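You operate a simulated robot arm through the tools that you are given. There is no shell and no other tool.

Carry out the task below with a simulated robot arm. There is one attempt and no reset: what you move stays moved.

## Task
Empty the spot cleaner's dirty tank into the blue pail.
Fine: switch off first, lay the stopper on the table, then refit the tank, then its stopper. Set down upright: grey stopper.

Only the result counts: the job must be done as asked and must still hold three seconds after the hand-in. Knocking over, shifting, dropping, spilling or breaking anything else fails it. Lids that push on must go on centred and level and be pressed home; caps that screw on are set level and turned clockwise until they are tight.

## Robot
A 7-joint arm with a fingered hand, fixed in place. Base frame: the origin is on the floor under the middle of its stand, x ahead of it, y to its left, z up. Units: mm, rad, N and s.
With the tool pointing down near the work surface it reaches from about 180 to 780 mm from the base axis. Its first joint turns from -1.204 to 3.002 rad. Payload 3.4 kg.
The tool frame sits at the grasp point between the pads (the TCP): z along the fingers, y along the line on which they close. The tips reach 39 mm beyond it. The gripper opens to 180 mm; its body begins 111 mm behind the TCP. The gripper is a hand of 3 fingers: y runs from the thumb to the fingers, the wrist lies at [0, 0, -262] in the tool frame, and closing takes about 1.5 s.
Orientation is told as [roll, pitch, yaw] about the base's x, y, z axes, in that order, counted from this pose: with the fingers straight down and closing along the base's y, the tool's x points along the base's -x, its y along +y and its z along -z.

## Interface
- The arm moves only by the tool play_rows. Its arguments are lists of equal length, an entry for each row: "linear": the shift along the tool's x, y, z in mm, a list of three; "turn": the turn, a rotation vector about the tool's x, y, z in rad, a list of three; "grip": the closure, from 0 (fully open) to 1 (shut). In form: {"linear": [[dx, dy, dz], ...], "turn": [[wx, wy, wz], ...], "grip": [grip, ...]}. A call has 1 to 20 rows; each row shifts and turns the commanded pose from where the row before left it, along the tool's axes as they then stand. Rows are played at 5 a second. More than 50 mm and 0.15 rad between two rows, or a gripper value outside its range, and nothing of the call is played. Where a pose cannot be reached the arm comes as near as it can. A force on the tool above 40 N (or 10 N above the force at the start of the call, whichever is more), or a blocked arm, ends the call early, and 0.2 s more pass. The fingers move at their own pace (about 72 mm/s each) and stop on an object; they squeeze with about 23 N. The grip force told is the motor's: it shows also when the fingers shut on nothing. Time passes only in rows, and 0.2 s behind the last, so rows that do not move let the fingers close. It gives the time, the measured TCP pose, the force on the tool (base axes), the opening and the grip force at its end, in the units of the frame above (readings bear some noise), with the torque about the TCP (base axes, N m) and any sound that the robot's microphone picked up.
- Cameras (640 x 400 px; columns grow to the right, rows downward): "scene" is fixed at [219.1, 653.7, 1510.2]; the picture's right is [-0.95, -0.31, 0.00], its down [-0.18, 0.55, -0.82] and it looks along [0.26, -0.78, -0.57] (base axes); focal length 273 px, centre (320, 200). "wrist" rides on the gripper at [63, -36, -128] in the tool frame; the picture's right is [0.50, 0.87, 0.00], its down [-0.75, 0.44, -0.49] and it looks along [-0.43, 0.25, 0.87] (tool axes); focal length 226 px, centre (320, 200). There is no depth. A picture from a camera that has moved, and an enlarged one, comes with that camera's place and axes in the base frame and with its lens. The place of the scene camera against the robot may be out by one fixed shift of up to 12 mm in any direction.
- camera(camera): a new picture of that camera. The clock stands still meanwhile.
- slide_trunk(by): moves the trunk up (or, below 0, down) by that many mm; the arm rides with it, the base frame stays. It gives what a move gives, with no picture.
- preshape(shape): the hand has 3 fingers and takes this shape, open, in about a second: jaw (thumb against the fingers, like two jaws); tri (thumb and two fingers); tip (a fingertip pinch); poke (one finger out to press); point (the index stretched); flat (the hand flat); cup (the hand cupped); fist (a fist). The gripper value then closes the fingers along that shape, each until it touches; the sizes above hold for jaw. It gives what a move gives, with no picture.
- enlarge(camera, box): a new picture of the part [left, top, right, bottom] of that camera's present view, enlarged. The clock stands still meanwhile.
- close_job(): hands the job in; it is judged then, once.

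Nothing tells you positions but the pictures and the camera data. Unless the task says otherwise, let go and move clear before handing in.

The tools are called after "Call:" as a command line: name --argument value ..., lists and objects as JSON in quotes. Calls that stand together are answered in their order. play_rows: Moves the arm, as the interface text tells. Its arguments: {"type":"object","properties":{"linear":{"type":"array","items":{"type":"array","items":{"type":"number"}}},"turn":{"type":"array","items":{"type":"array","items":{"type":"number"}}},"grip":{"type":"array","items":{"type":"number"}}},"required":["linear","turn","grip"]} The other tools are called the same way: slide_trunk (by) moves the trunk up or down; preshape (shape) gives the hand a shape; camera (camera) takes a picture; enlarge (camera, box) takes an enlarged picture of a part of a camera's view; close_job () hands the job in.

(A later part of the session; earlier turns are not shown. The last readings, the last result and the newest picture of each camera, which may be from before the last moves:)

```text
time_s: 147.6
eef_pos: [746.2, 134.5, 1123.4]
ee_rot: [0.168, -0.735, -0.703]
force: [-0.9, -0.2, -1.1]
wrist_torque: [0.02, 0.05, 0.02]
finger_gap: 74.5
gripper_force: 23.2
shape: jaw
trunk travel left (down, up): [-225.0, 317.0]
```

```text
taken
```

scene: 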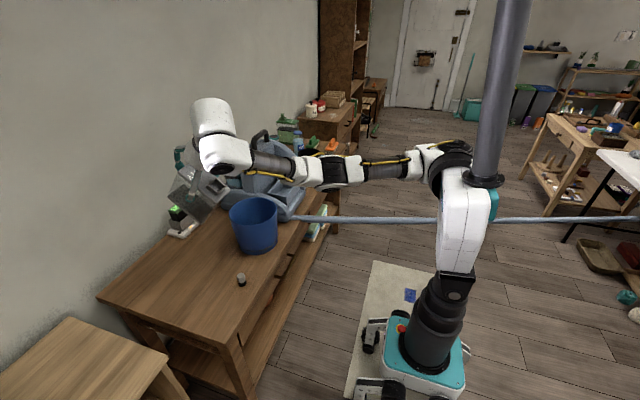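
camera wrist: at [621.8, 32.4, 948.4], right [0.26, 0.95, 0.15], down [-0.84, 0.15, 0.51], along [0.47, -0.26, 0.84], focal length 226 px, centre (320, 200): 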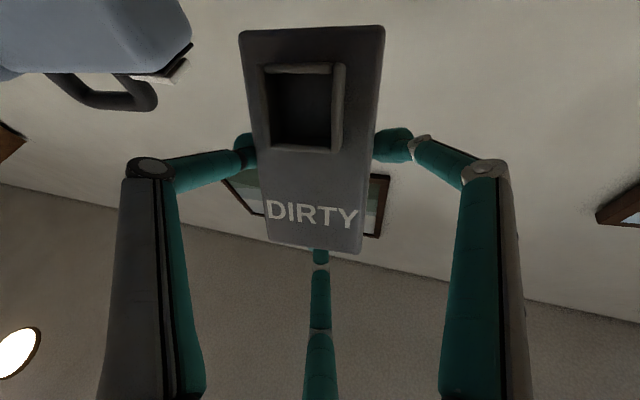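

Call:
play_rows --linear '[[0, 0, 0]]' --turn '[[0.0669, 0.1158, -0.0414]]' --grip '[1]'

Call:
play_rows --linear '[[0, 0, 0]]' --turn '[[0.0669, 0.1158, -0.0414]]' --grip '[1]'

Call:
camera --camera "scene"

```text
time_s: 148.0
eef_pos: [745.8, 134.9, 1125.9]
ee_rot: [0.062, -0.624, -0.635]
force: [-0.3, -0.2, -1.5]
wrist_torque: [-0.02, 0.01, 0.03]
finger_gap: 74.7
gripper_force: 22.8
shape: jaw
trunk travel left (down, up): [-225.0, 317.0]
```

```text
time_s: 148.4
eef_pos: [746.5, 140.5, 1123.1]
ee_rot: [-0.024, -0.542, -0.573]
force: [0.9, 0.6, -1.7]
wrist_torque: [0.05, -0.02, 0.03]
finger_gap: 74.4
gripper_force: 23.1
shape: jaw
out of reach, approached as far as the arm can: row 1
trunk travel left (down, up): [-225.0, 317.0]
```

```text
taken
```

scene: 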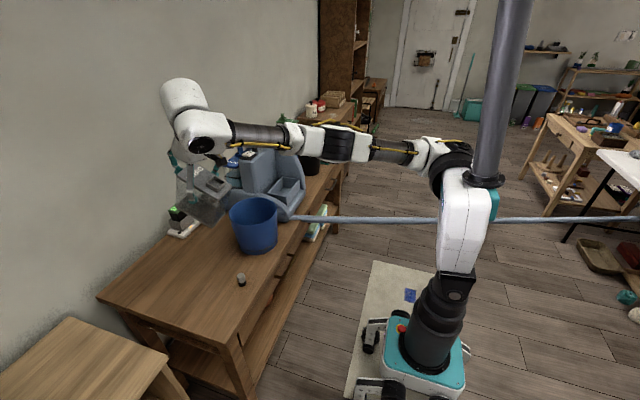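

Call:
play_rows --linear '[[24, -16.8, -8.3], [24, -16.8, -8.3], [0, 0, 0]]' --turn '[[0, 0, 0], [0, 0, 0], [0, 0, 0]]' --grip '[1, 1, 1]'

Call:
camera --camera "scene"

```text
time_s: 149.2
eef_pos: [686.2, 139.8, 1112.1]
ee_rot: [-0.034, -0.509, -0.586]
force: [0.4, 0.4, -1.2]
wrist_torque: [0.02, 0.01, 0.02]
finger_gap: 74.0
gripper_force: 22.8
shape: jaw
trunk travel left (down, up): [-225.0, 317.0]
```

```text
taken
```

scene: 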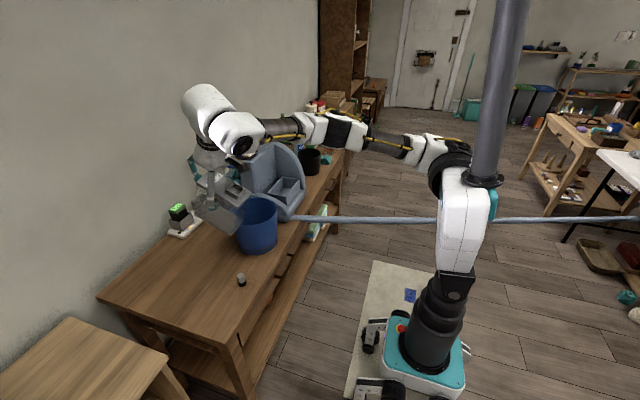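

The elbow is back up and the tank is held firmly. Finishing the untilt.

Call:
play_rows --linear '[[7.6, -5.6, -3.3], [7.6, -5.6, -3.3], [0, 0, 0], [0, 0, 0]]' --turn '[[0.0664, 0.115, -0.0411], [0.0664, 0.115, -0.0411], [0.0664, 0.115, -0.0411], [0, 0, 0]]' --grip '[1, 1, 1, 1]'

Call:
enlarge --camera "scene" --box '[170, 110, 320, 270]'

```text
time_s: 150.2
eef_pos: [658.8, 131.6, 1094.5]
ee_rot: [-0.258, -0.151, -0.508]
force: [-0.4, -0.6, -1.8]
wrist_torque: [0.04, -0.07, 0.04]
finger_gap: 73.9
gripper_force: 23.1
shape: jaw
out of reach, approached as far as the arm can: row 3
trunk travel left (down, up): [-225.0, 317.0]
```

```text
2.50 times, centred on (245, 190) of scene
camera zoom: at [219.1, 653.7, 1510.2], right [-0.95, -0.31, 0.0], down [-0.18, 0.55, -0.82], along [0.26, -0.78, -0.57], focal length 683 px, centre (508, 225)
```

zoom: 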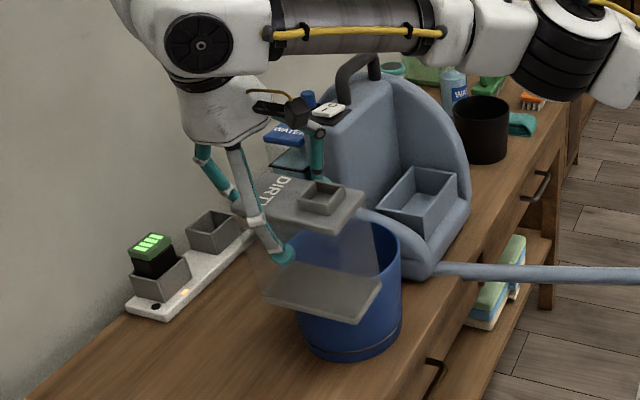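

The tank is upright again and visibly empty. I'll rotate it back and carry it over the cradle.

Call:
play_rows --linear '[[0, 0, 0], [0, 0, 0], [0, 0, 0], [0, 0, 0], [0, 0, 0], [0, 0, 0], [0, 0, 0], [0, 0, 0], [0, 0, 0], [0, 0, 0], [0, 0, 0], [0, 0, 0], [0, 0, 0]]' --turn '[[-0.0194, -0.0335, -0.1251], [-0.0194, -0.0335, -0.1251], [-0.0194, -0.0335, -0.1251], [-0.0194, -0.0335, -0.1251], [-0.0194, -0.0335, -0.1251], [-0.0194, -0.0335, -0.1251], [-0.0194, -0.0335, -0.1251], [-0.0194, -0.0335, -0.1251], [-0.0194, -0.0335, -0.1251], [-0.0194, -0.0335, -0.1251], [-0.0194, -0.0335, -0.1251], [-0.0194, -0.0335, -0.1251], [0, 0, 0]]' --grip '[1, 1, 1, 1, 1, 1, 1, 1, 1, 1, 1, 1, 1]'

Call:
camera --camera "scene"

Call:
camera --camera "wrist"

```text
time_s: 153.0
eef_pos: [657.9, 129.3, 1092.2]
ee_rot: [-0.266, -0.152, 1.067]
force: [-0.1, 0.3, -1.8]
wrist_torque: [0.01, -0.01, 0.0]
finger_gap: 73.8
gripper_force: 22.5
shape: jaw
trunk travel left (down, up): [-225.0, 317.0]
```

```text
taken
```

scene: 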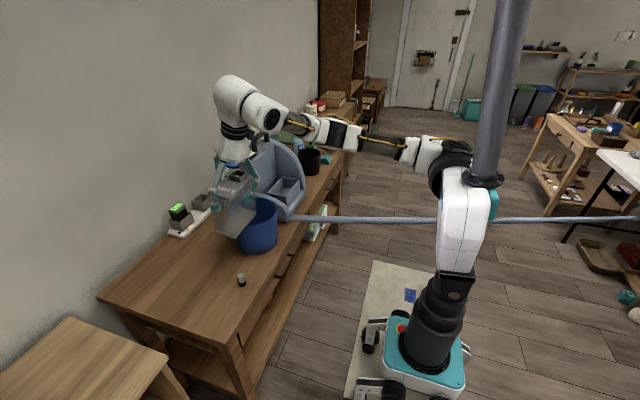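

```text
taken
camera wrist: at [619.0, 56.1, 1215.7], right [-0.95, 0.0, -0.3], down [-0.15, 0.87, 0.47], along [0.26, 0.49, -0.83], focal length 226 px, centre (320, 200)
```

wrist: 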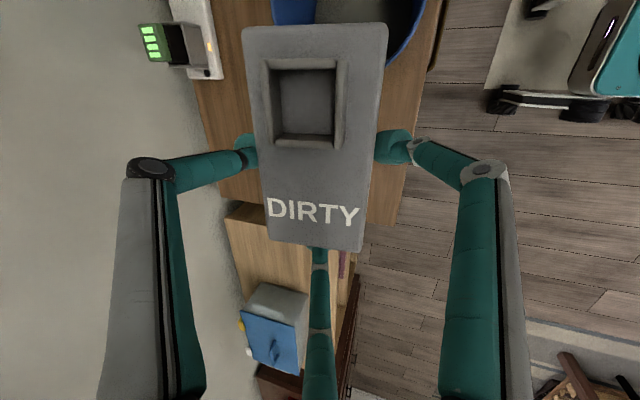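

Call:
enlarge --camera "wrist" --box '[220, 0, 420, 130]'

Call:
enlarge --camera "wrist" --box '[220, 130, 420, 270]'

Call:
enlarge --camera "scene" --box '[195, 130, 285, 240]'

```text
3.08 times, centred on (320, 65) of wrist
camera zoom: at [619.0, 56.1, 1215.7], right [-0.95, 0.0, -0.3], down [-0.15, 0.87, 0.47], along [0.26, 0.49, -0.83], focal length 696 px, centre (320, 615)
```

zoom: 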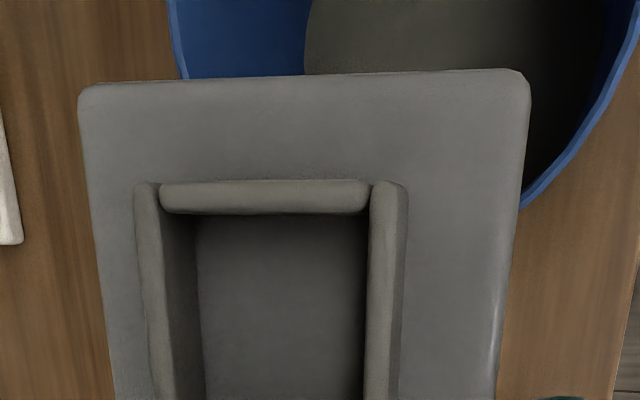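

```text
2.86 times, centred on (320, 200) of wrist
camera zoom: at [619.0, 56.1, 1215.7], right [-0.95, 0.0, -0.3], down [-0.15, 0.87, 0.47], along [0.26, 0.49, -0.83], focal length 646 px, centre (320, 200)
```

zoom: 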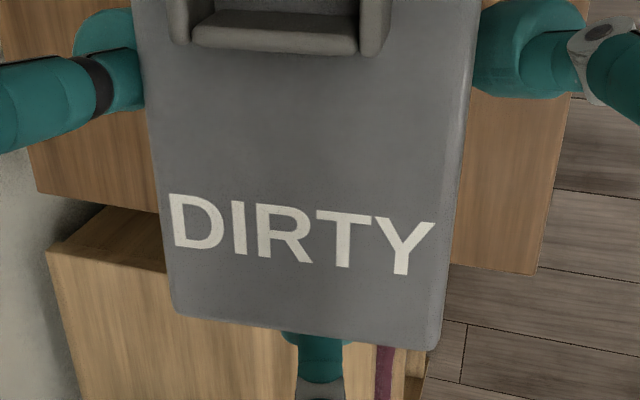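

```text
3.64 times, centred on (240, 185) of scene
camera zoom: at [219.1, 653.7, 1510.2], right [-0.95, -0.31, 0.0], down [-0.18, 0.55, -0.82], along [0.26, -0.78, -0.57], focal length 993 px, centre (611, 254)
```

zoom: 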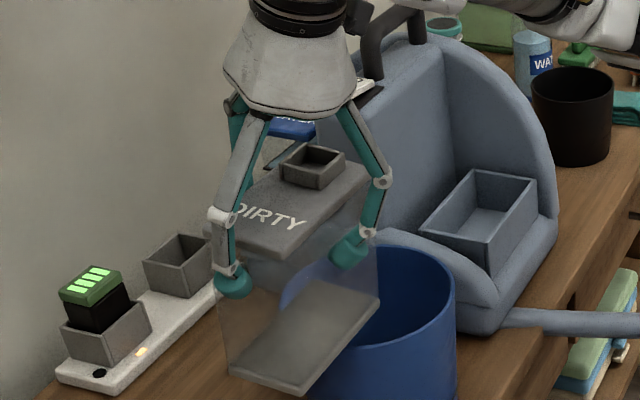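

The pail clearly holds the grey liquid. The tank slipped a few millimetres in the grip and has rolled slightly, so I'll hover it above the cradle and measure before inserting.

Call:
play_rows --linear '[[-12.6, -21.9, -18.4], [25.5, -14.7, 0], [25.5, -14.7, 0], [25.5, -14.7, 0], [25.5, -14.7, 0], [25.5, -14.7, 0], [25.5, -14.7, 0], [25.5, -14.7, 0], [25.5, -14.7, 0], [25.5, -14.7, 0], [25.5, -14.7, 0], [25.5, -14.7, 0], [25.5, -14.7, 0], [0, 0, 0]]' --turn '[[0, 0, 0], [0, 0, 0], [0, 0, 0], [0, 0, 0], [0, 0, 0], [0, 0, 0], [0, 0, 0], [0, 0, 0], [0, 0, 0], [0, 0, 0], [0, 0, 0], [0, 0, 0], [0, 0, 0], [0, 0, 0]]' --grip '[1, 1, 1, 1, 1, 1, 1, 1, 1, 1, 1, 1, 1, 1]'

Call:
enlarge --camera "scene" --box '[230, 100, 340, 210]'

Call:
camera --camera "wrist"

```text
time_s: 156.0
eef_pos: [674.6, -223.8, 1118.5]
ee_rot: [-0.264, -0.153, 1.063]
force: [0.4, -0.2, -1.2]
wrist_torque: [0.02, 0.01, 0.01]
finger_gap: 73.9
gripper_force: 22.8
shape: jaw
trunk travel left (down, up): [-225.0, 317.0]
```

```text
3.64 times, centred on (285, 155) of scene
camera zoom: at [219.1, 653.7, 1510.2], right [-0.95, -0.31, 0.0], down [-0.18, 0.55, -0.82], along [0.26, -0.78, -0.57], focal length 993 px, centre (447, 364)
```

zoom: 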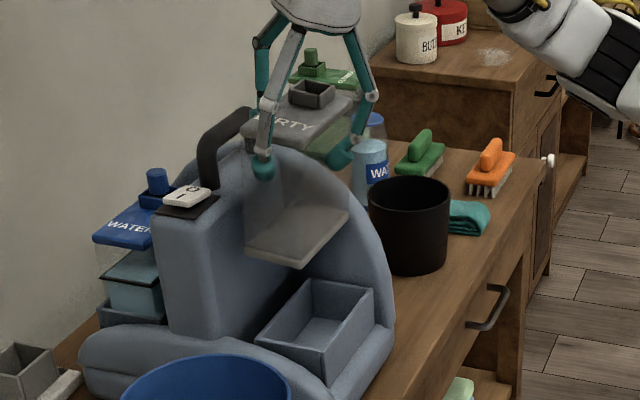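

```text
taken
camera wrist: at [636.6, -296.4, 1240.7], right [-0.95, 0.0, -0.3], down [-0.14, 0.87, 0.47], along [0.26, 0.49, -0.83], focal length 226 px, centre (320, 200)
```

wrist: 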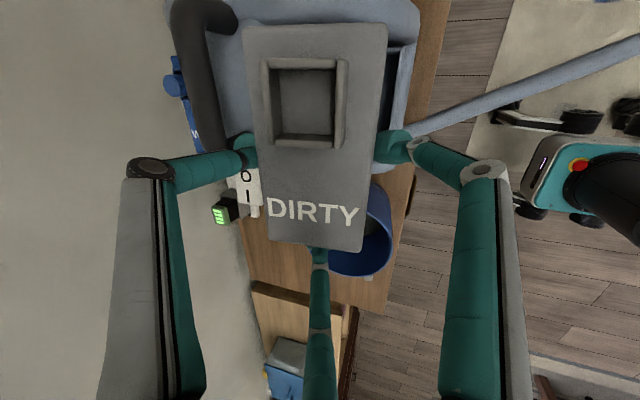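

Lowering a little closer to the cradle for a precise look.

Call:
play_rows --linear '[[4.4, 7.5, 28.2], [3.0, 5.1, 19.1], [0, 0, 0]]' --turn '[[0, 0, 0], [0, 0, 0], [0, 0, 0]]' --grip '[1, 1, 1]'

Call:
enlarge --camera "scene" --box '[255, 120, 325, 195]'

Call:
enlarge --camera "scene" --box '[265, 150, 320, 200]'

```text
time_s: 156.8
eef_pos: [674.5, -223.4, 1066.7]
ee_rot: [-0.264, -0.152, 1.066]
force: [-0.7, -0.8, 0.0]
wrist_torque: [0.03, 0.0, 0.02]
finger_gap: 73.7
gripper_force: 23.4
shape: jaw
trunk travel left (down, up): [-225.0, 317.0]
```

```text
5.33 times, centred on (290, 158) of scene
camera zoom: at [219.1, 653.7, 1510.2], right [-0.95, -0.31, 0.0], down [-0.18, 0.55, -0.82], along [0.26, -0.78, -0.57], focal length 1457 px, centre (480, 427)
```

zoom: 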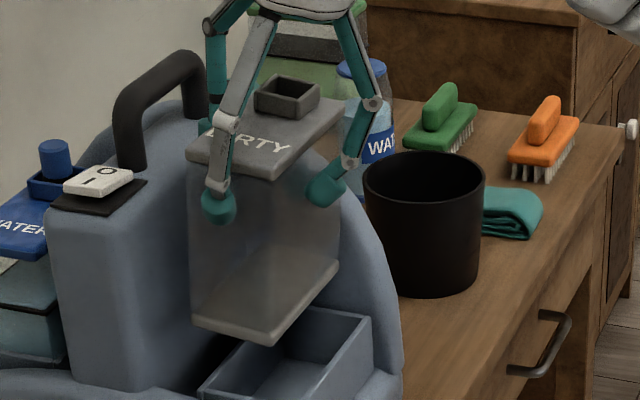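

```text
8.00 times, centred on (292, 175) of scene
camera zoom: at [219.1, 653.7, 1510.2], right [-0.95, -0.31, 0.0], down [-0.18, 0.55, -0.82], along [0.26, -0.78, -0.57], focal length 2185 px, centre (540, 400)
```

zoom: 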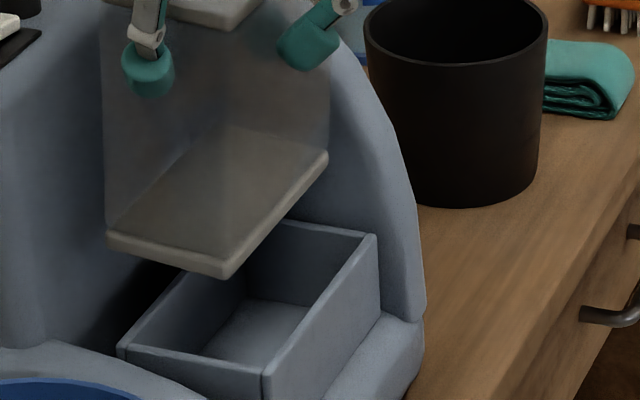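

The bottom plate's front edge shows the tank rolled about 7° (‑x side low) while pitch is fine. I'll rotate the hand 0.12 rad about the base y axis to level it and re-check.

Call:
play_rows --linear '[[0, 0, 0], [0, 0, 0]]' --turn '[[-0.1039, 0.06, 0], [0, 0, 0]]' --grip '[1, 1]'

Call:
enlarge --camera "scene" --box '[265, 150, 320, 200]'

Call:
enlarge --camera "scene" --box '[255, 120, 325, 195]'

Call:
camera --camera "wrist"

```text
time_s: 157.4
eef_pos: [674.1, -224.0, 1068.4]
ee_rot: [-0.158, -0.093, 1.053]
force: [0.6, -0.6, -0.8]
wrist_torque: [-0.01, 0.02, -0.04]
finger_gap: 74.1
gripper_force: 23.0
shape: jaw
trunk travel left (down, up): [-225.0, 317.0]
```

```text
8.00 times, centred on (292, 175) of scene
camera zoom: at [219.1, 653.7, 1510.2], right [-0.95, -0.31, 0.0], down [-0.18, 0.55, -0.82], along [0.26, -0.78, -0.57], focal length 2185 px, centre (540, 400)
```

zoom: 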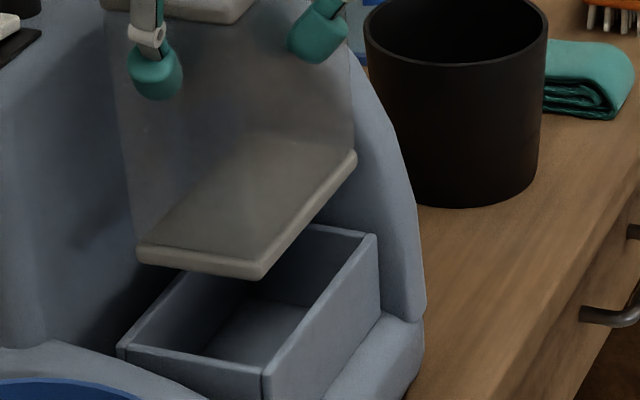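

```text
5.33 times, centred on (290, 158) of scene
camera zoom: at [219.1, 653.7, 1510.2], right [-0.95, -0.31, 0.0], down [-0.18, 0.55, -0.82], along [0.26, -0.78, -0.57], focal length 1457 px, centre (480, 427)
```

zoom: 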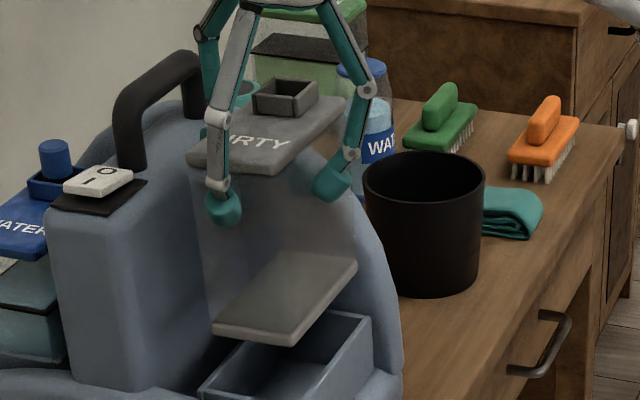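

```text
taken
camera wrist: at [651.3, -296.7, 1194.3], right [-0.98, 0.0, -0.18], down [-0.09, 0.87, 0.48], along [0.16, 0.49, -0.86], focal length 226 px, centre (320, 200)
```

wrist: 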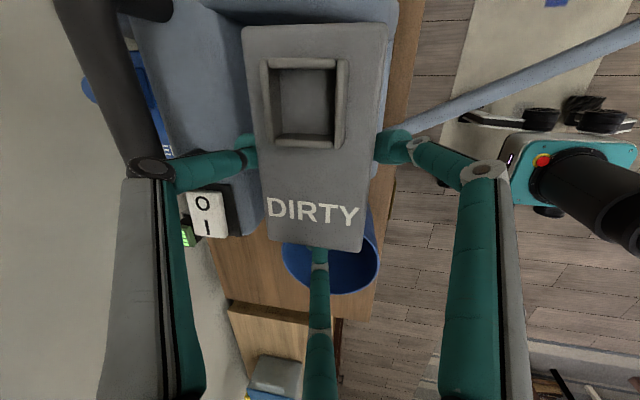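

Nearly level now (about 1° residual in each axis), and the lid centre is within about 1 mm of where it should sit. I'll trim the small residuals and lower to just above the cradle mouth.

Call:
play_rows --linear '[[-0.5, -0.9, 0.2], [1.3, 2.3, 14.8], [1.3, 2.3, 14.8], [0, 0, 0]]' --turn '[[0.0286, 0.0096, -0.0041], [0, 0, 0], [0, 0, 0], [0, 0, 0]]' --grip '[1, 1, 1, 1]'

Call:
enlarge --camera "scene" --box '[265, 150, 320, 200]'

Call:
enlarge --camera "wrist" --box '[220, 0, 420, 130]'

```text
time_s: 158.4
eef_pos: [678.1, -224.6, 1038.8]
ee_rot: [-0.189, -0.083, 1.055]
force: [-0.5, 0.0, -0.8]
wrist_torque: [0.03, -0.02, -0.01]
finger_gap: 73.9
gripper_force: 23.4
shape: jaw
trunk travel left (down, up): [-225.0, 317.0]
```

```text
8.00 times, centred on (292, 175) of scene
camera zoom: at [219.1, 653.7, 1510.2], right [-0.95, -0.31, 0.0], down [-0.18, 0.55, -0.82], along [0.26, -0.78, -0.57], focal length 2185 px, centre (540, 400)
```

zoom: 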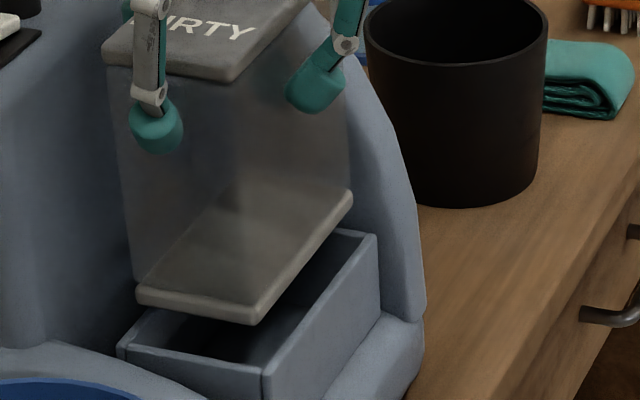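

```text
3.08 times, centred on (320, 65) of wrist
camera zoom: at [651.6, -295.1, 1166.1], right [-0.98, 0.0, -0.2], down [-0.1, 0.88, 0.46], along [0.18, 0.47, -0.86], focal length 696 px, centre (320, 615)
```

zoom: 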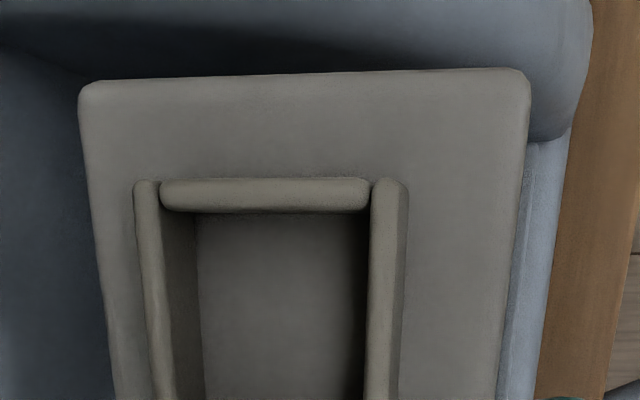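

The bottom plate is level and its centre matches the cradle centre in both axes. I'll lower into the cradle in small steps, watching the forces.

Call:
play_rows --linear '[[0.8, 1.9, 9.8], [0.4, 0.9, 4.9], [0.4, 0.9, 4.9], [0, 0, 0]]' --turn '[[0, 0, 0], [0, 0, 0], [0, 0, 0], [0, 0, 0]]' --grip '[1, 1, 1, 1]'

Call:
enlarge --camera "scene" --box '[265, 150, 320, 200]'

```text
time_s: 159.4
eef_pos: [677.2, -225.1, 1018.0]
ee_rot: [-0.188, -0.083, 1.054]
force: [-0.6, 0.2, 0.4]
wrist_torque: [-0.15, -0.02, -0.04]
finger_gap: 73.9
gripper_force: 22.8
shape: jaw
trunk travel left (down, up): [-225.0, 317.0]
```

```text
8.00 times, centred on (292, 175) of scene
camera zoom: at [219.1, 653.7, 1510.2], right [-0.95, -0.31, 0.0], down [-0.18, 0.55, -0.82], along [0.26, -0.78, -0.57], focal length 2185 px, centre (540, 400)
```

zoom: 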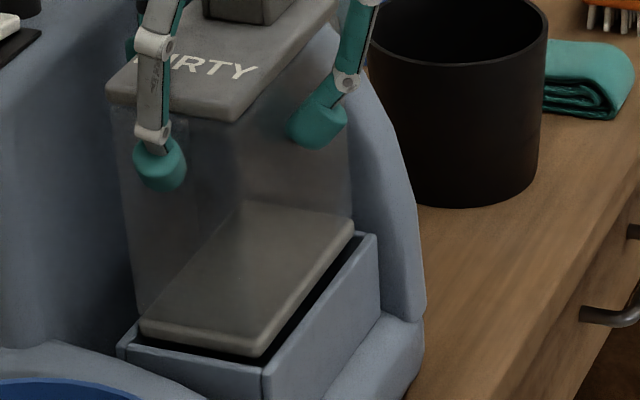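

There's a light touch at the ‑y end. The image shows about 5 mm spare on the front and ‑x sides, so I'll back up 6 mm, shift (‑2, +2.5) mm and lower again.

Call:
play_rows --linear '[[-1.7, 1.8, -6.3], [0, 0, 0], [0.4, 0.9, 4.9], [0.4, 0.9, 4.9], [0, 0, 0]]' --turn '[[0, 0, 0], [0, 0, 0], [0, 0, 0], [0, 0, 0], [0, 0, 0]]' --grip '[1, 1, 1, 1, 1]'

Call:
enlarge --camera "scene" --box '[265, 150, 320, 200]'

```text
time_s: 160.6
eef_pos: [675.6, -221.0, 1013.6]
ee_rot: [-0.188, -0.083, 1.054]
force: [-0.2, 0.7, -1.4]
wrist_torque: [0.06, -0.01, 0.01]
finger_gap: 73.6
gripper_force: 23.0
shape: jaw
trunk travel left (down, up): [-225.0, 317.0]
```

```text
8.00 times, centred on (292, 175) of scene
camera zoom: at [219.1, 653.7, 1510.2], right [-0.95, -0.31, 0.0], down [-0.18, 0.55, -0.82], along [0.26, -0.78, -0.57], focal length 2185 px, centre (540, 400)
```

zoom: 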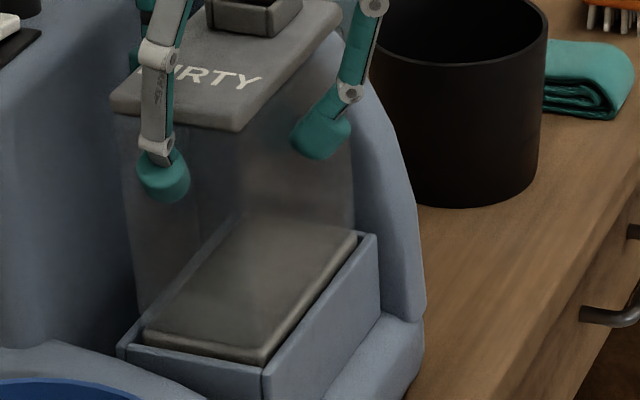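

The plate has entered the cradle mouth cleanly. Continuing down.

Call:
play_rows --linear '[[0.4, 0.9, 4.9], [0.4, 0.9, 4.9], [0.4, 0.9, 4.9], [0, 0, 0]]' --turn '[[0, 0, 0], [0, 0, 0], [0, 0, 0], [0, 0, 0]]' --grip '[1, 1, 1, 1]'

Call:
enlarge --camera "scene" --box '[265, 150, 320, 200]'

```text
time_s: 161.6
eef_pos: [674.8, -222.6, 998.5]
ee_rot: [-0.189, -0.08, 1.055]
force: [0.1, 0.2, -1.1]
wrist_torque: [0.02, 0.05, 0.0]
finger_gap: 73.7
gripper_force: 23.1
shape: jaw
trunk travel left (down, up): [-225.0, 317.0]
```

```text
8.00 times, centred on (292, 175) of scene
camera zoom: at [219.1, 653.7, 1510.2], right [-0.95, -0.31, 0.0], down [-0.18, 0.55, -0.82], along [0.26, -0.78, -0.57], focal length 2185 px, centre (540, 400)
```

zoom: 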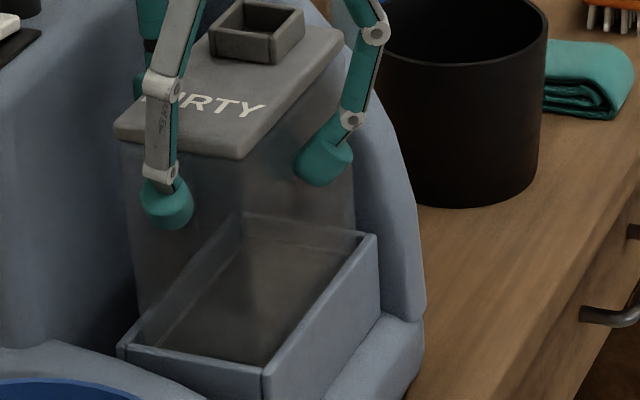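

Call:
play_rows --linear '[[0.4, 0.9, 4.9], [0.4, 0.9, 4.9], [0.4, 0.9, 4.9], [0, 0, 0]]' --turn '[[0, 0, 0], [0, 0, 0], [0, 0, 0], [0, 0, 0]]' --grip '[1, 1, 1, 1]'

Call:
enlarge --camera "scene" --box '[250, 135, 320, 200]'

Call:
camera --camera "wrist"

```text
time_s: 162.6
eef_pos: [674.3, -222.2, 984.4]
ee_rot: [-0.188, -0.083, 1.055]
force: [0.6, -0.2, -1.3]
wrist_torque: [0.01, -0.02, -0.04]
finger_gap: 73.5
gripper_force: 23.1
shape: jaw
trunk travel left (down, up): [-225.0, 317.0]
```

```text
6.15 times, centred on (285, 168) of scene
camera zoom: at [219.1, 653.7, 1510.2], right [-0.95, -0.31, 0.0], down [-0.18, 0.55, -0.82], along [0.26, -0.78, -0.57], focal length 1681 px, centre (535, 400)
```

zoom: 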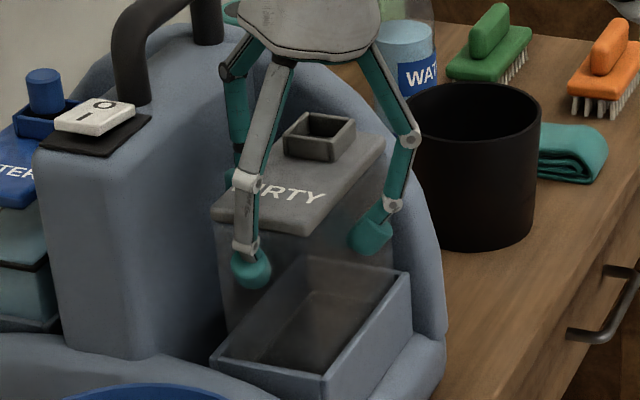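

```text
taken
camera wrist: at [649.0, -292.6, 1111.2], right [-0.98, 0.0, -0.2], down [-0.1, 0.88, 0.46], along [0.18, 0.47, -0.86], focal length 226 px, centre (320, 200)
```

wrist: 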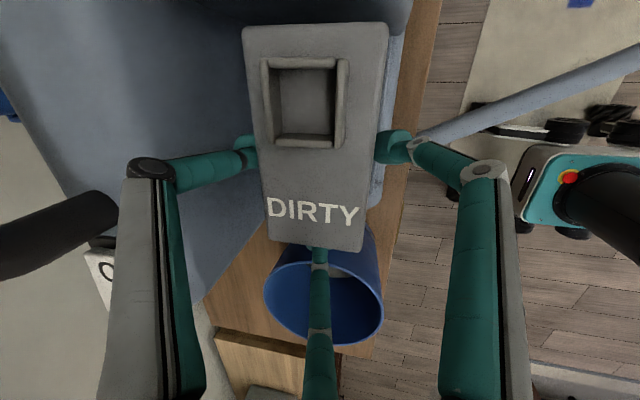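

Call:
play_rows --linear '[[0.4, 0.9, 4.9], [0.3, 0.7, 3.9], [0.2, 0.6, 2.9], [0, 0, 0]]' --turn '[[0, 0, 0], [0, 0, 0], [0, 0, 0], [0, 0, 0]]' --grip '[1, 1, 1, 1]'

Call:
play_rows --linear '[[0.2, 0.4, 2.0], [0.2, 0.4, 2.0], [0, 0, 0]]' --turn '[[0, 0, 0], [0, 0, 0], [0, 0, 0]]' --grip '[1, 1, 1]'

```text
time_s: 163.6
eef_pos: [675.8, -222.5, 970.4]
ee_rot: [-0.188, -0.082, 1.054]
force: [-0.1, 0.4, -1.7]
wrist_torque: [0.05, -0.01, 0.0]
finger_gap: 73.9
gripper_force: 23.2
shape: jaw
trunk travel left (down, up): [-225.0, 317.0]
```

```text
time_s: 164.4
eef_pos: [675.6, -223.3, 968.0]
ee_rot: [-0.189, -0.082, 1.054]
force: [-0.2, 0.6, -1.4]
wrist_torque: [0.01, 0.01, 0.04]
finger_gap: 73.8
gripper_force: 23.0
shape: jaw
trunk travel left (down, up): [-225.0, 317.0]
```

Call:
play_rows --linear '[[0.2, 0.4, 2.0], [0.2, 0.4, 2.0], [0, 0, 0]]' --turn '[[0, 0, 0], [0, 0, 0], [0, 0, 0]]' --grip '[1, 1, 1]'

Call:
play_rows --linear '[[0.1, 0.3, 1.5], [0.1, 0.3, 1.5], [0, 0, 0]]' --turn '[[0, 0, 0], [0, 0, 0], [0, 0, 0]]' --grip '[1, 1, 1]'

Call:
enlarge --camera "scene" --box '[250, 135, 320, 200]'

```text
time_s: 165.2
eef_pos: [674.4, -223.6, 964.8]
ee_rot: [-0.189, -0.083, 1.053]
force: [0.0, -1.4, 6.9]
wrist_torque: [0.07, -0.07, -0.03]
finger_gap: 74.3
gripper_force: 23.4
shape: jaw
trunk travel left (down, up): [-225.0, 317.0]
```

```text
time_s: 166.0
eef_pos: [674.3, -221.3, 963.7]
ee_rot: [-0.192, -0.086, 1.054]
force: [-1.7, -1.9, 20.1]
wrist_torque: [-0.05, 0.04, 0.04]
finger_gap: 74.0
gripper_force: 23.1
shape: jaw
trunk travel left (down, up): [-225.0, 317.0]
```

```text
6.15 times, centred on (285, 168) of scene
camera zoom: at [219.1, 653.7, 1510.2], right [-0.95, -0.31, 0.0], down [-0.18, 0.55, -0.82], along [0.26, -0.78, -0.57], focal length 1681 px, centre (535, 400)
```

zoom: 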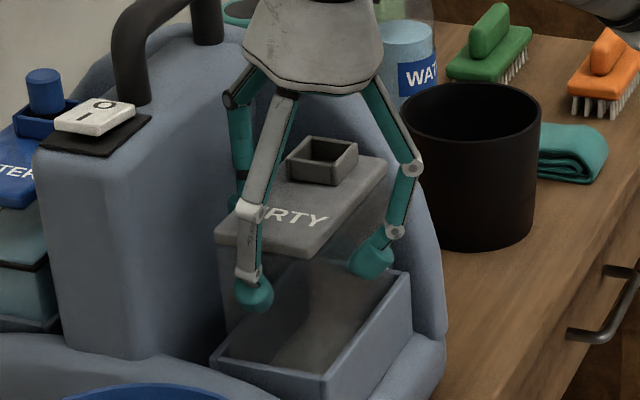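

The tank is seated (20 N contact at the same height it had originally). I'll relieve the pressure, then open the fingers.

Call:
play_rows --linear '[[-0.1, -0.3, -1.6], [0, 0, 0]]' --turn '[[0, 0, 0], [0, 0, 0]]' --grip '[1, 1]'

Call:
play_rows --linear '[[0, 0, 0], [0, 0, 0], [0, 0, 0], [0, 0, 0], [0, 0, 0]]' --turn '[[0, 0, 0], [0, 0, 0], [0, 0, 0], [0, 0, 0], [0, 0, 0]]' --grip '[0.58, 0.56, 0.54, 0.52, 0.5]'

Call:
enlarge --camera "scene" --box '[250, 135, 320, 200]'

Call:
enlarge --camera "wrist" --box '[190, 0, 440, 270]'

```text
time_s: 166.6
eef_pos: [673.3, -221.4, 963.6]
ee_rot: [-0.191, -0.082, 1.054]
force: [1.1, -1.5, 17.8]
wrist_torque: [0.01, -0.04, 0.09]
finger_gap: 74.1
gripper_force: 22.9
shape: jaw
trunk travel left (down, up): [-225.0, 317.0]
```

```text
time_s: 167.8
eef_pos: [675.5, -221.6, 961.5]
ee_rot: [-0.189, -0.081, 1.056]
force: [0.2, -0.5, 0.0]
wrist_torque: [0.01, -0.01, 0.0]
finger_gap: 89.5
gripper_force: 0.1
shape: jaw
trunk travel left (down, up): [-225.0, 317.0]
```

```text
6.15 times, centred on (285, 168) of scene
camera zoom: at [219.1, 653.7, 1510.2], right [-0.95, -0.31, 0.0], down [-0.18, 0.55, -0.82], along [0.26, -0.78, -0.57], focal length 1681 px, centre (535, 400)
```

zoom: 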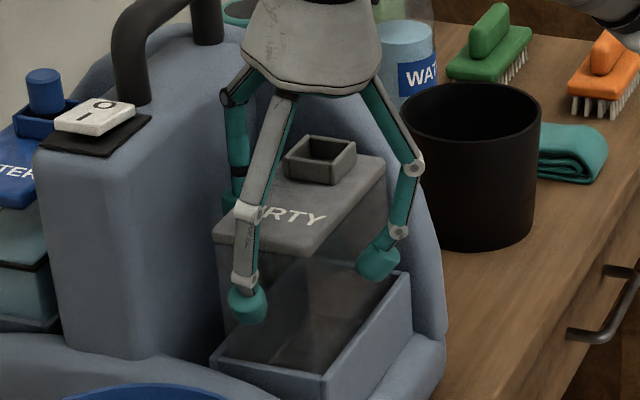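

```text
1.48 times, centred on (315, 135) of wrist
camera zoom: at [649.1, -292.4, 1089.9], right [-0.98, 0.0, -0.2], down [-0.1, 0.88, 0.46], along [0.18, 0.47, -0.86], focal length 335 px, centre (327, 296)
```

zoom: 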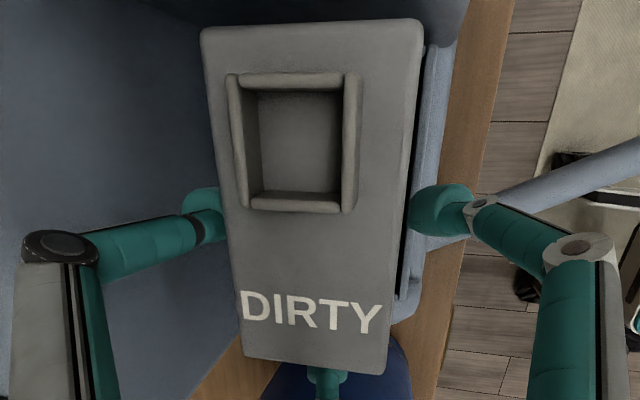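

Released and seated. I'll rise straight up slowly, watching that no finger catches the lid.

Call:
play_rows --linear '[[-0.4, -0.9, -4.9], [-0.4, -0.9, -4.9], [-0.8, -1.9, -9.8], [0, 0, 0]]' --turn '[[0, 0, 0], [0, 0, 0], [0, 0, 0], [0, 0, 0]]' --grip '[0.5, 0.5, 0.5, 0.5]'

Call:
enlarge --camera "scene" --box '[250, 135, 320, 200]'

```text
time_s: 168.8
eef_pos: [675.0, -220.5, 981.9]
ee_rot: [-0.187, -0.081, 1.055]
force: [-0.2, 0.2, -0.5]
wrist_torque: [0.0, 0.01, -0.04]
finger_gap: 89.3
gripper_force: 0.0
shape: jaw
trunk travel left (down, up): [-225.0, 317.0]
```

```text
6.15 times, centred on (285, 168) of scene
camera zoom: at [219.1, 653.7, 1510.2], right [-0.95, -0.31, 0.0], down [-0.18, 0.55, -0.82], along [0.26, -0.78, -0.57], focal length 1681 px, centre (535, 400)
```

zoom: 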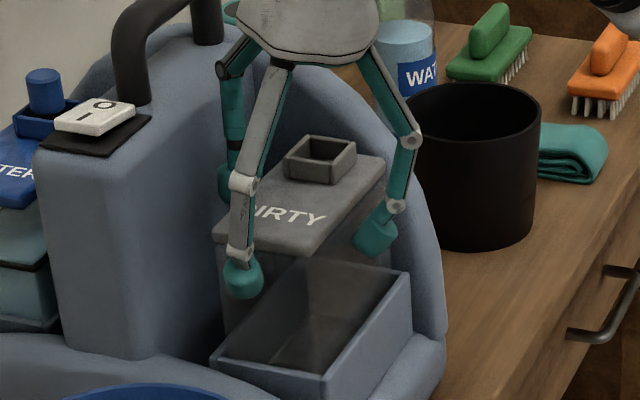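

Call:
play_rows --linear '[[-1.7, -3.7, -19.6], [-3.3, -7.5, -39.2], [-3.3, -7.5, -39.2], [-3.3, -7.5, -39.2], [0, 0, 0]]' --turn '[[0, 0, 0], [0, 0, 0], [0, 0, 0], [0, 0, 0], [0, 0, 0]]' --grip '[0.5, 0.5, 0.5, 0.5, 0.5]'

Call:
enlarge --camera "scene" --box '[250, 135, 320, 200]'

Call:
camera --camera "wrist"

```text
time_s: 170.0
eef_pos: [675.3, -220.6, 1123.9]
ee_rot: [-0.185, -0.083, 1.052]
force: [0.0, -0.5, -0.6]
wrist_torque: [0.02, 0.0, 0.0]
finger_gap: 89.3
gripper_force: 0.1
shape: jaw
trunk travel left (down, up): [-225.0, 317.0]
```

```text
6.15 times, centred on (285, 168) of scene
camera zoom: at [219.1, 653.7, 1510.2], right [-0.95, -0.31, 0.0], down [-0.18, 0.55, -0.82], along [0.26, -0.78, -0.57], focal length 1681 px, centre (535, 400)
```

zoom: 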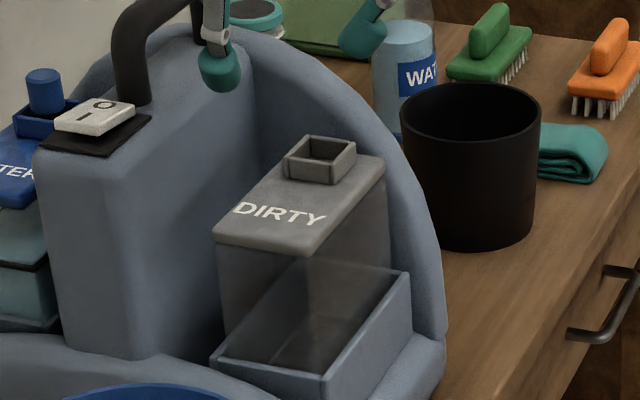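

```text
taken
camera wrist: at [649.4, -291.8, 1251.7], right [-0.98, 0.0, -0.2], down [-0.1, 0.88, 0.46], along [0.18, 0.47, -0.86], focal length 226 px, centre (320, 200)
```

wrist: 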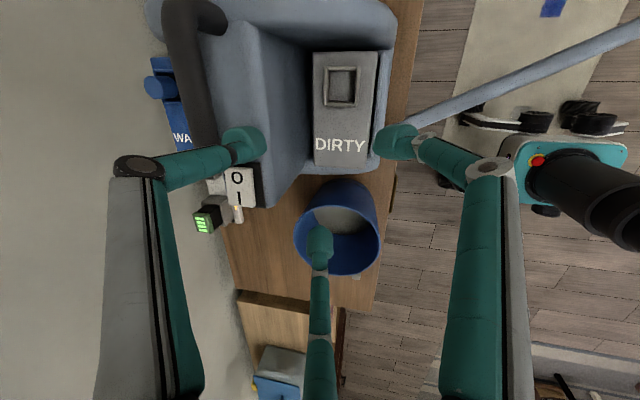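

Call:
enlarge --camera "scene" --box '[255, 140, 315, 180]'

Call:
enlarge --camera "wrist" --box '[260, 30, 420, 190]'

Call:
enlarge --camera "scene" --box '[200, 180, 320, 300]'

```text
10.00 times, centred on (285, 160) of scene
camera zoom: at [219.1, 653.7, 1510.2], right [-0.95, -0.31, 0.0], down [-0.18, 0.55, -0.82], along [0.26, -0.78, -0.57], focal length 2732 px, centre (670, 600)
```

zoom: 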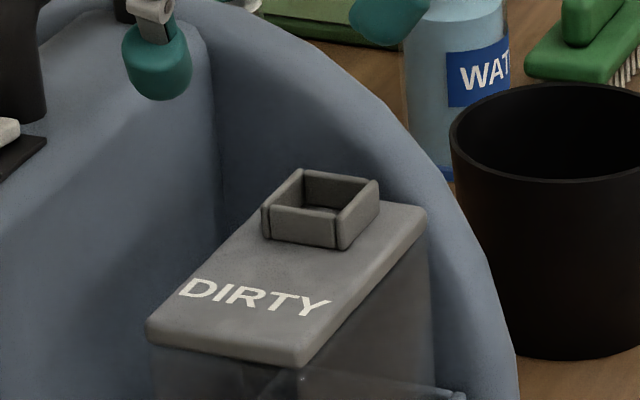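

```text
2.50 times, centred on (340, 110) of wrist
camera zoom: at [649.4, -291.8, 1251.7], right [-0.98, 0.0, -0.2], down [-0.1, 0.88, 0.46], along [0.18, 0.47, -0.86], focal length 565 px, centre (270, 425)
```

zoom: 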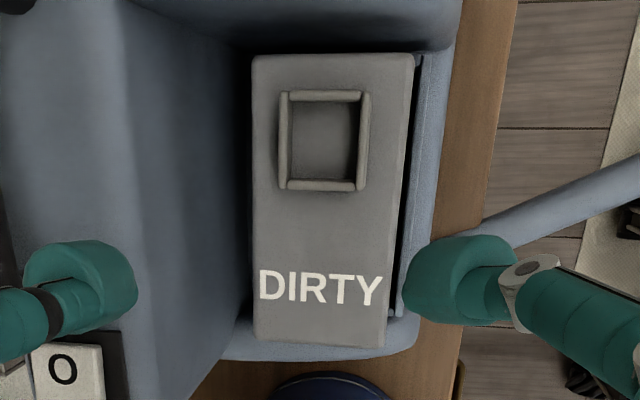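

```text
3.33 times, centred on (260, 240) of scene
camera zoom: at [219.1, 653.7, 1510.2], right [-0.95, -0.31, 0.0], down [-0.18, 0.55, -0.82], along [0.26, -0.78, -0.57], focal length 910 px, centre (520, 67)
```

zoom: 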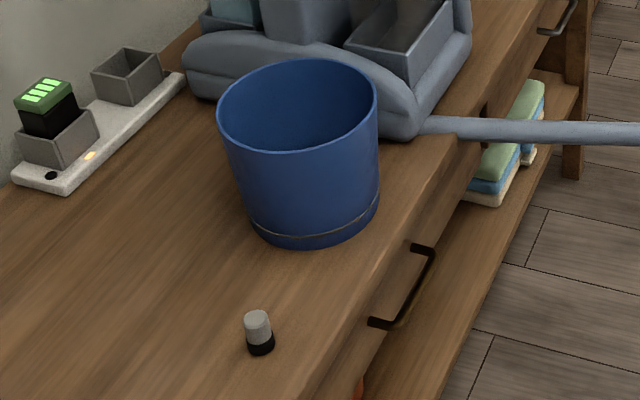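

The tank sits exactly where it was originally, the pail hasn't moved, and the stopper is still standing on the table. Next I'll bring the tool vertical and go fetch the stopper.

Call:
play_rows --linear '[[0, 0, 0], [0, 0, 0], [-35.6, 27.4, 7.1], [-35.6, 27.4, 7.1], [-35.6, 27.4, 7.1], [-35.6, 27.4, 7.1], [-35.6, 27.4, 7.1], [-35.6, 27.4, 7.1], [-35.6, 27.4, 7.1], [-35.6, 27.4, 7.1], [-35.6, 27.4, 7.1], [0, 0, 0]]' --turn '[[-0.0931, 0.044, 0.025], [-0.0931, 0.044, 0.025], [0, 0, 0], [0, 0, 0], [0, 0, 0], [0, 0, 0], [0, 0, 0], [0, 0, 0], [0, 0, 0], [0, 0, 0], [0, 0, 0], [0, 0, 0]]' --grip '[0.5, 0.5, 0.6, 0.7, 0.76, 0.76, 0.76, 0.76, 0.76, 0.76, 0.76, 0.76]'

Call:
enlarge --camera "wrist" --box '[240, 70, 400, 200]'

```text
time_s: 172.6
eef_pos: [642.9, 182.3, 1056.4]
ee_rot: [0.001, 0.003, 0.995]
force: [0.2, 0.3, 0.2]
wrist_torque: [-0.01, -0.02, 0.0]
finger_gap: 43.7
gripper_force: 0.0
shape: jaw
trunk travel left (down, up): [-225.0, 317.0]
```

```text
3.08 times, centred on (320, 135) of wrist
camera zoom: at [639.3, 109.3, 1186.1], right [-1.0, 0.05, 0.0], down [0.05, 0.87, 0.49], along [0.02, 0.49, -0.87], focal length 696 px, centre (320, 400)
```

zoom: 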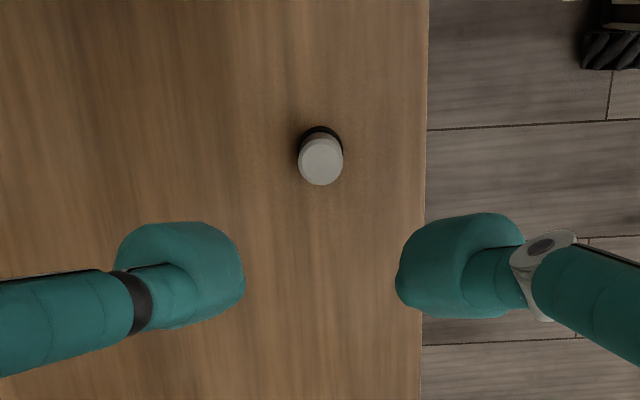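

Directly over the stopper. Descending.

Call:
play_rows --linear '[[0, 0, 42], [0, 0, 42], [0, 0, 42], [0, 0, 42], [0, 0, 30], [0, 0, 0]]' --turn '[[0, 0, 0], [0, 0, 0], [0, 0, 0], [0, 0, 0], [0, 0, 0], [0, 0, 0]]' --grip '[0.76, 0.76, 0.76, 0.76, 0.76, 0.76]'

Call:
enlarge --camera "wrist" --box '[240, 90, 400, 220]'

Call:
enlarge --camera "scene" --box '[200, 245, 270, 300]'

```text
time_s: 174.0
eef_pos: [641.6, 179.7, 859.9]
ee_rot: [0.001, -0.002, 0.994]
force: [-0.4, 0.2, 0.2]
wrist_torque: [0.01, -0.01, 0.03]
finger_gap: 43.6
gripper_force: 0.0
shape: jaw
trunk travel left (down, up): [-225.0, 317.0]
```

```text
3.08 times, centred on (320, 155) of wrist
camera zoom: at [637.9, 107.6, 988.1], right [-1.0, 0.05, 0.0], down [0.04, 0.87, 0.49], along [0.03, 0.49, -0.87], focal length 696 px, centre (320, 338)
```

zoom: 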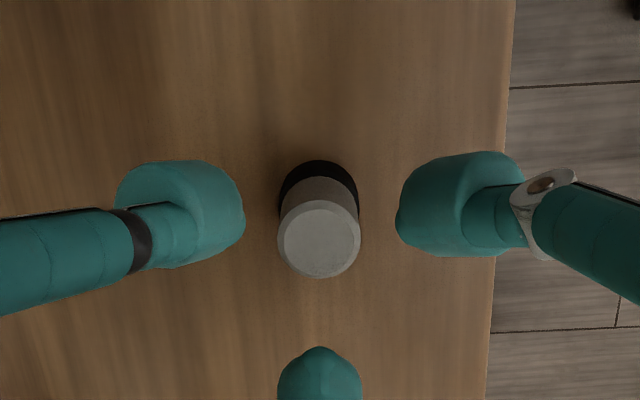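

```text
7.27 times, centred on (235, 272) of scene
camera zoom: at [219.1, 653.7, 1510.2], right [-0.95, -0.31, 0.0], down [-0.18, 0.55, -0.82], along [0.26, -0.78, -0.57], focal length 1986 px, centre (938, -327)
```

zoom: 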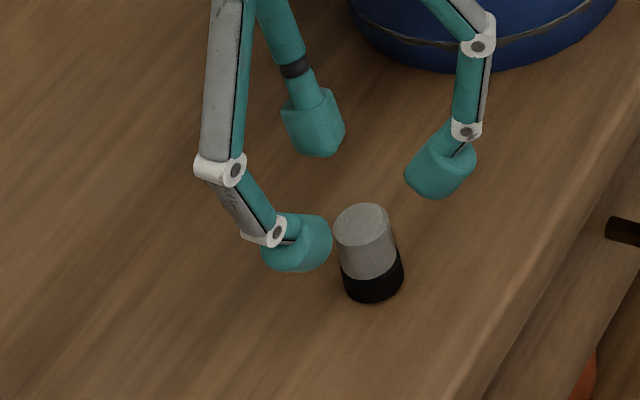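

Call:
play_rows --linear '[[0, 0, 20], [0, 0, 13], [0, 0, 6], [0, 0, 0]]' --turn '[[0, 0, 0], [0, 0, 0], [0, 0, 0], [0, 0, 0]]' --grip '[0.78, 0.8, 0.8, 0.8]'

Call:
enlarge --camera "wrist" --box '[240, 90, 400, 220]'

Call:
enlarge --camera "scene" --box '[200, 245, 270, 300]'

```text
time_s: 175.0
eef_pos: [641.0, 180.9, 820.5]
ee_rot: [0.0, 0.001, 0.996]
force: [-0.3, -0.5, -0.5]
wrist_torque: [-0.02, 0.0, 0.01]
finger_gap: 36.4
gripper_force: 0.0
shape: jaw
trunk travel left (down, up): [-225.0, 317.0]
```

```text
3.08 times, centred on (320, 155) of wrist
camera zoom: at [638.9, 108.4, 950.1], right [-1.0, 0.05, 0.0], down [0.04, 0.87, 0.49], along [0.02, 0.49, -0.87], focal length 696 px, centre (320, 338)
```

zoom: 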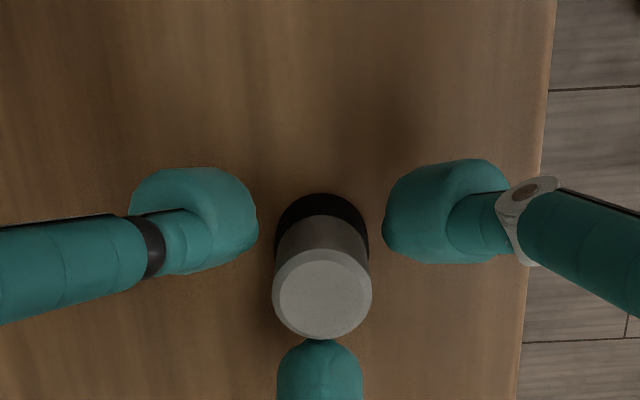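

```text
7.27 times, centred on (235, 272) of scene
camera zoom: at [219.1, 653.7, 1510.2], right [-0.95, -0.31, 0.0], down [-0.18, 0.55, -0.82], along [0.26, -0.78, -0.57], focal length 1986 px, centre (938, -327)
```

zoom: 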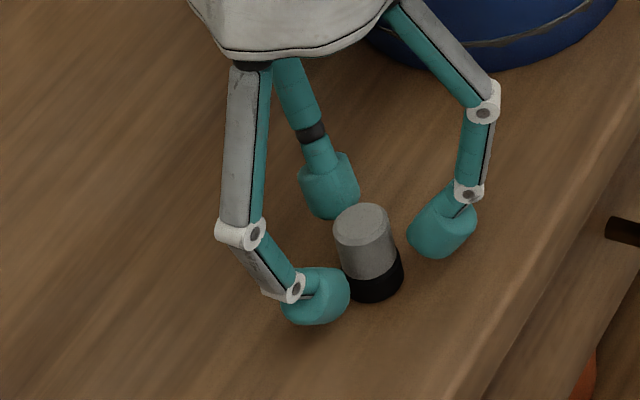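

Call:
play_rows --linear '[[0, 0, 0], [0, 0, 0], [0, 0, 0], [0, 0, 0], [0, 0, 0], [0, 0, 0]]' --turn '[[0, 0, 0], [0, 0, 0], [0, 0, 0], [0, 0, 0], [0, 0, 0], [0, 0, 0]]' --grip '[0.84, 0.86, 0.88, 0.92, 1, 1]'

Call:
enlarge --camera "wrist" --box '[240, 90, 400, 220]'

Call:
enlarge --camera "scene" --box '[200, 245, 270, 300]'

```text
time_s: 176.4
eef_pos: [642.5, 180.8, 820.5]
ee_rot: [0.001, 0.001, 0.996]
force: [0.3, -0.7, 0.3]
wrist_torque: [0.0, 0.01, -0.02]
finger_gap: 19.7
gripper_force: 23.0
shape: jaw
trunk travel left (down, up): [-225.0, 317.0]
```

```text
3.08 times, centred on (320, 155) of wrist
camera zoom: at [638.9, 108.4, 950.1], right [-1.0, 0.05, 0.0], down [0.05, 0.87, 0.49], along [0.02, 0.49, -0.87], focal length 696 px, centre (320, 338)
```

zoom: 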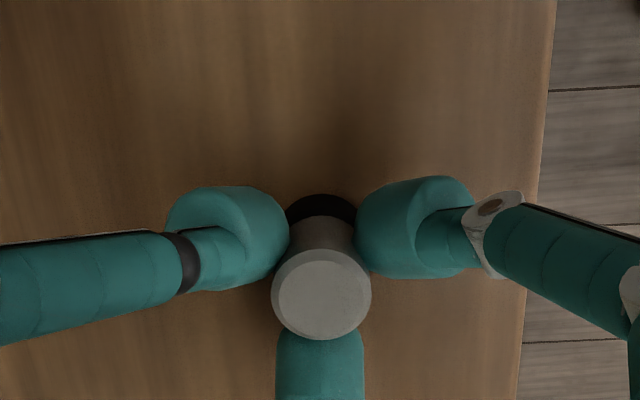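

```text
7.27 times, centred on (235, 272) of scene
camera zoom: at [219.1, 653.7, 1510.2], right [-0.95, -0.31, 0.0], down [-0.18, 0.55, -0.82], along [0.26, -0.78, -0.57], focal length 1986 px, centre (938, -327)
```

zoom: 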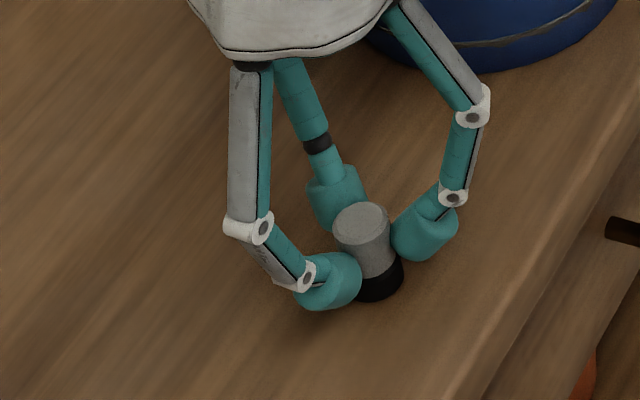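

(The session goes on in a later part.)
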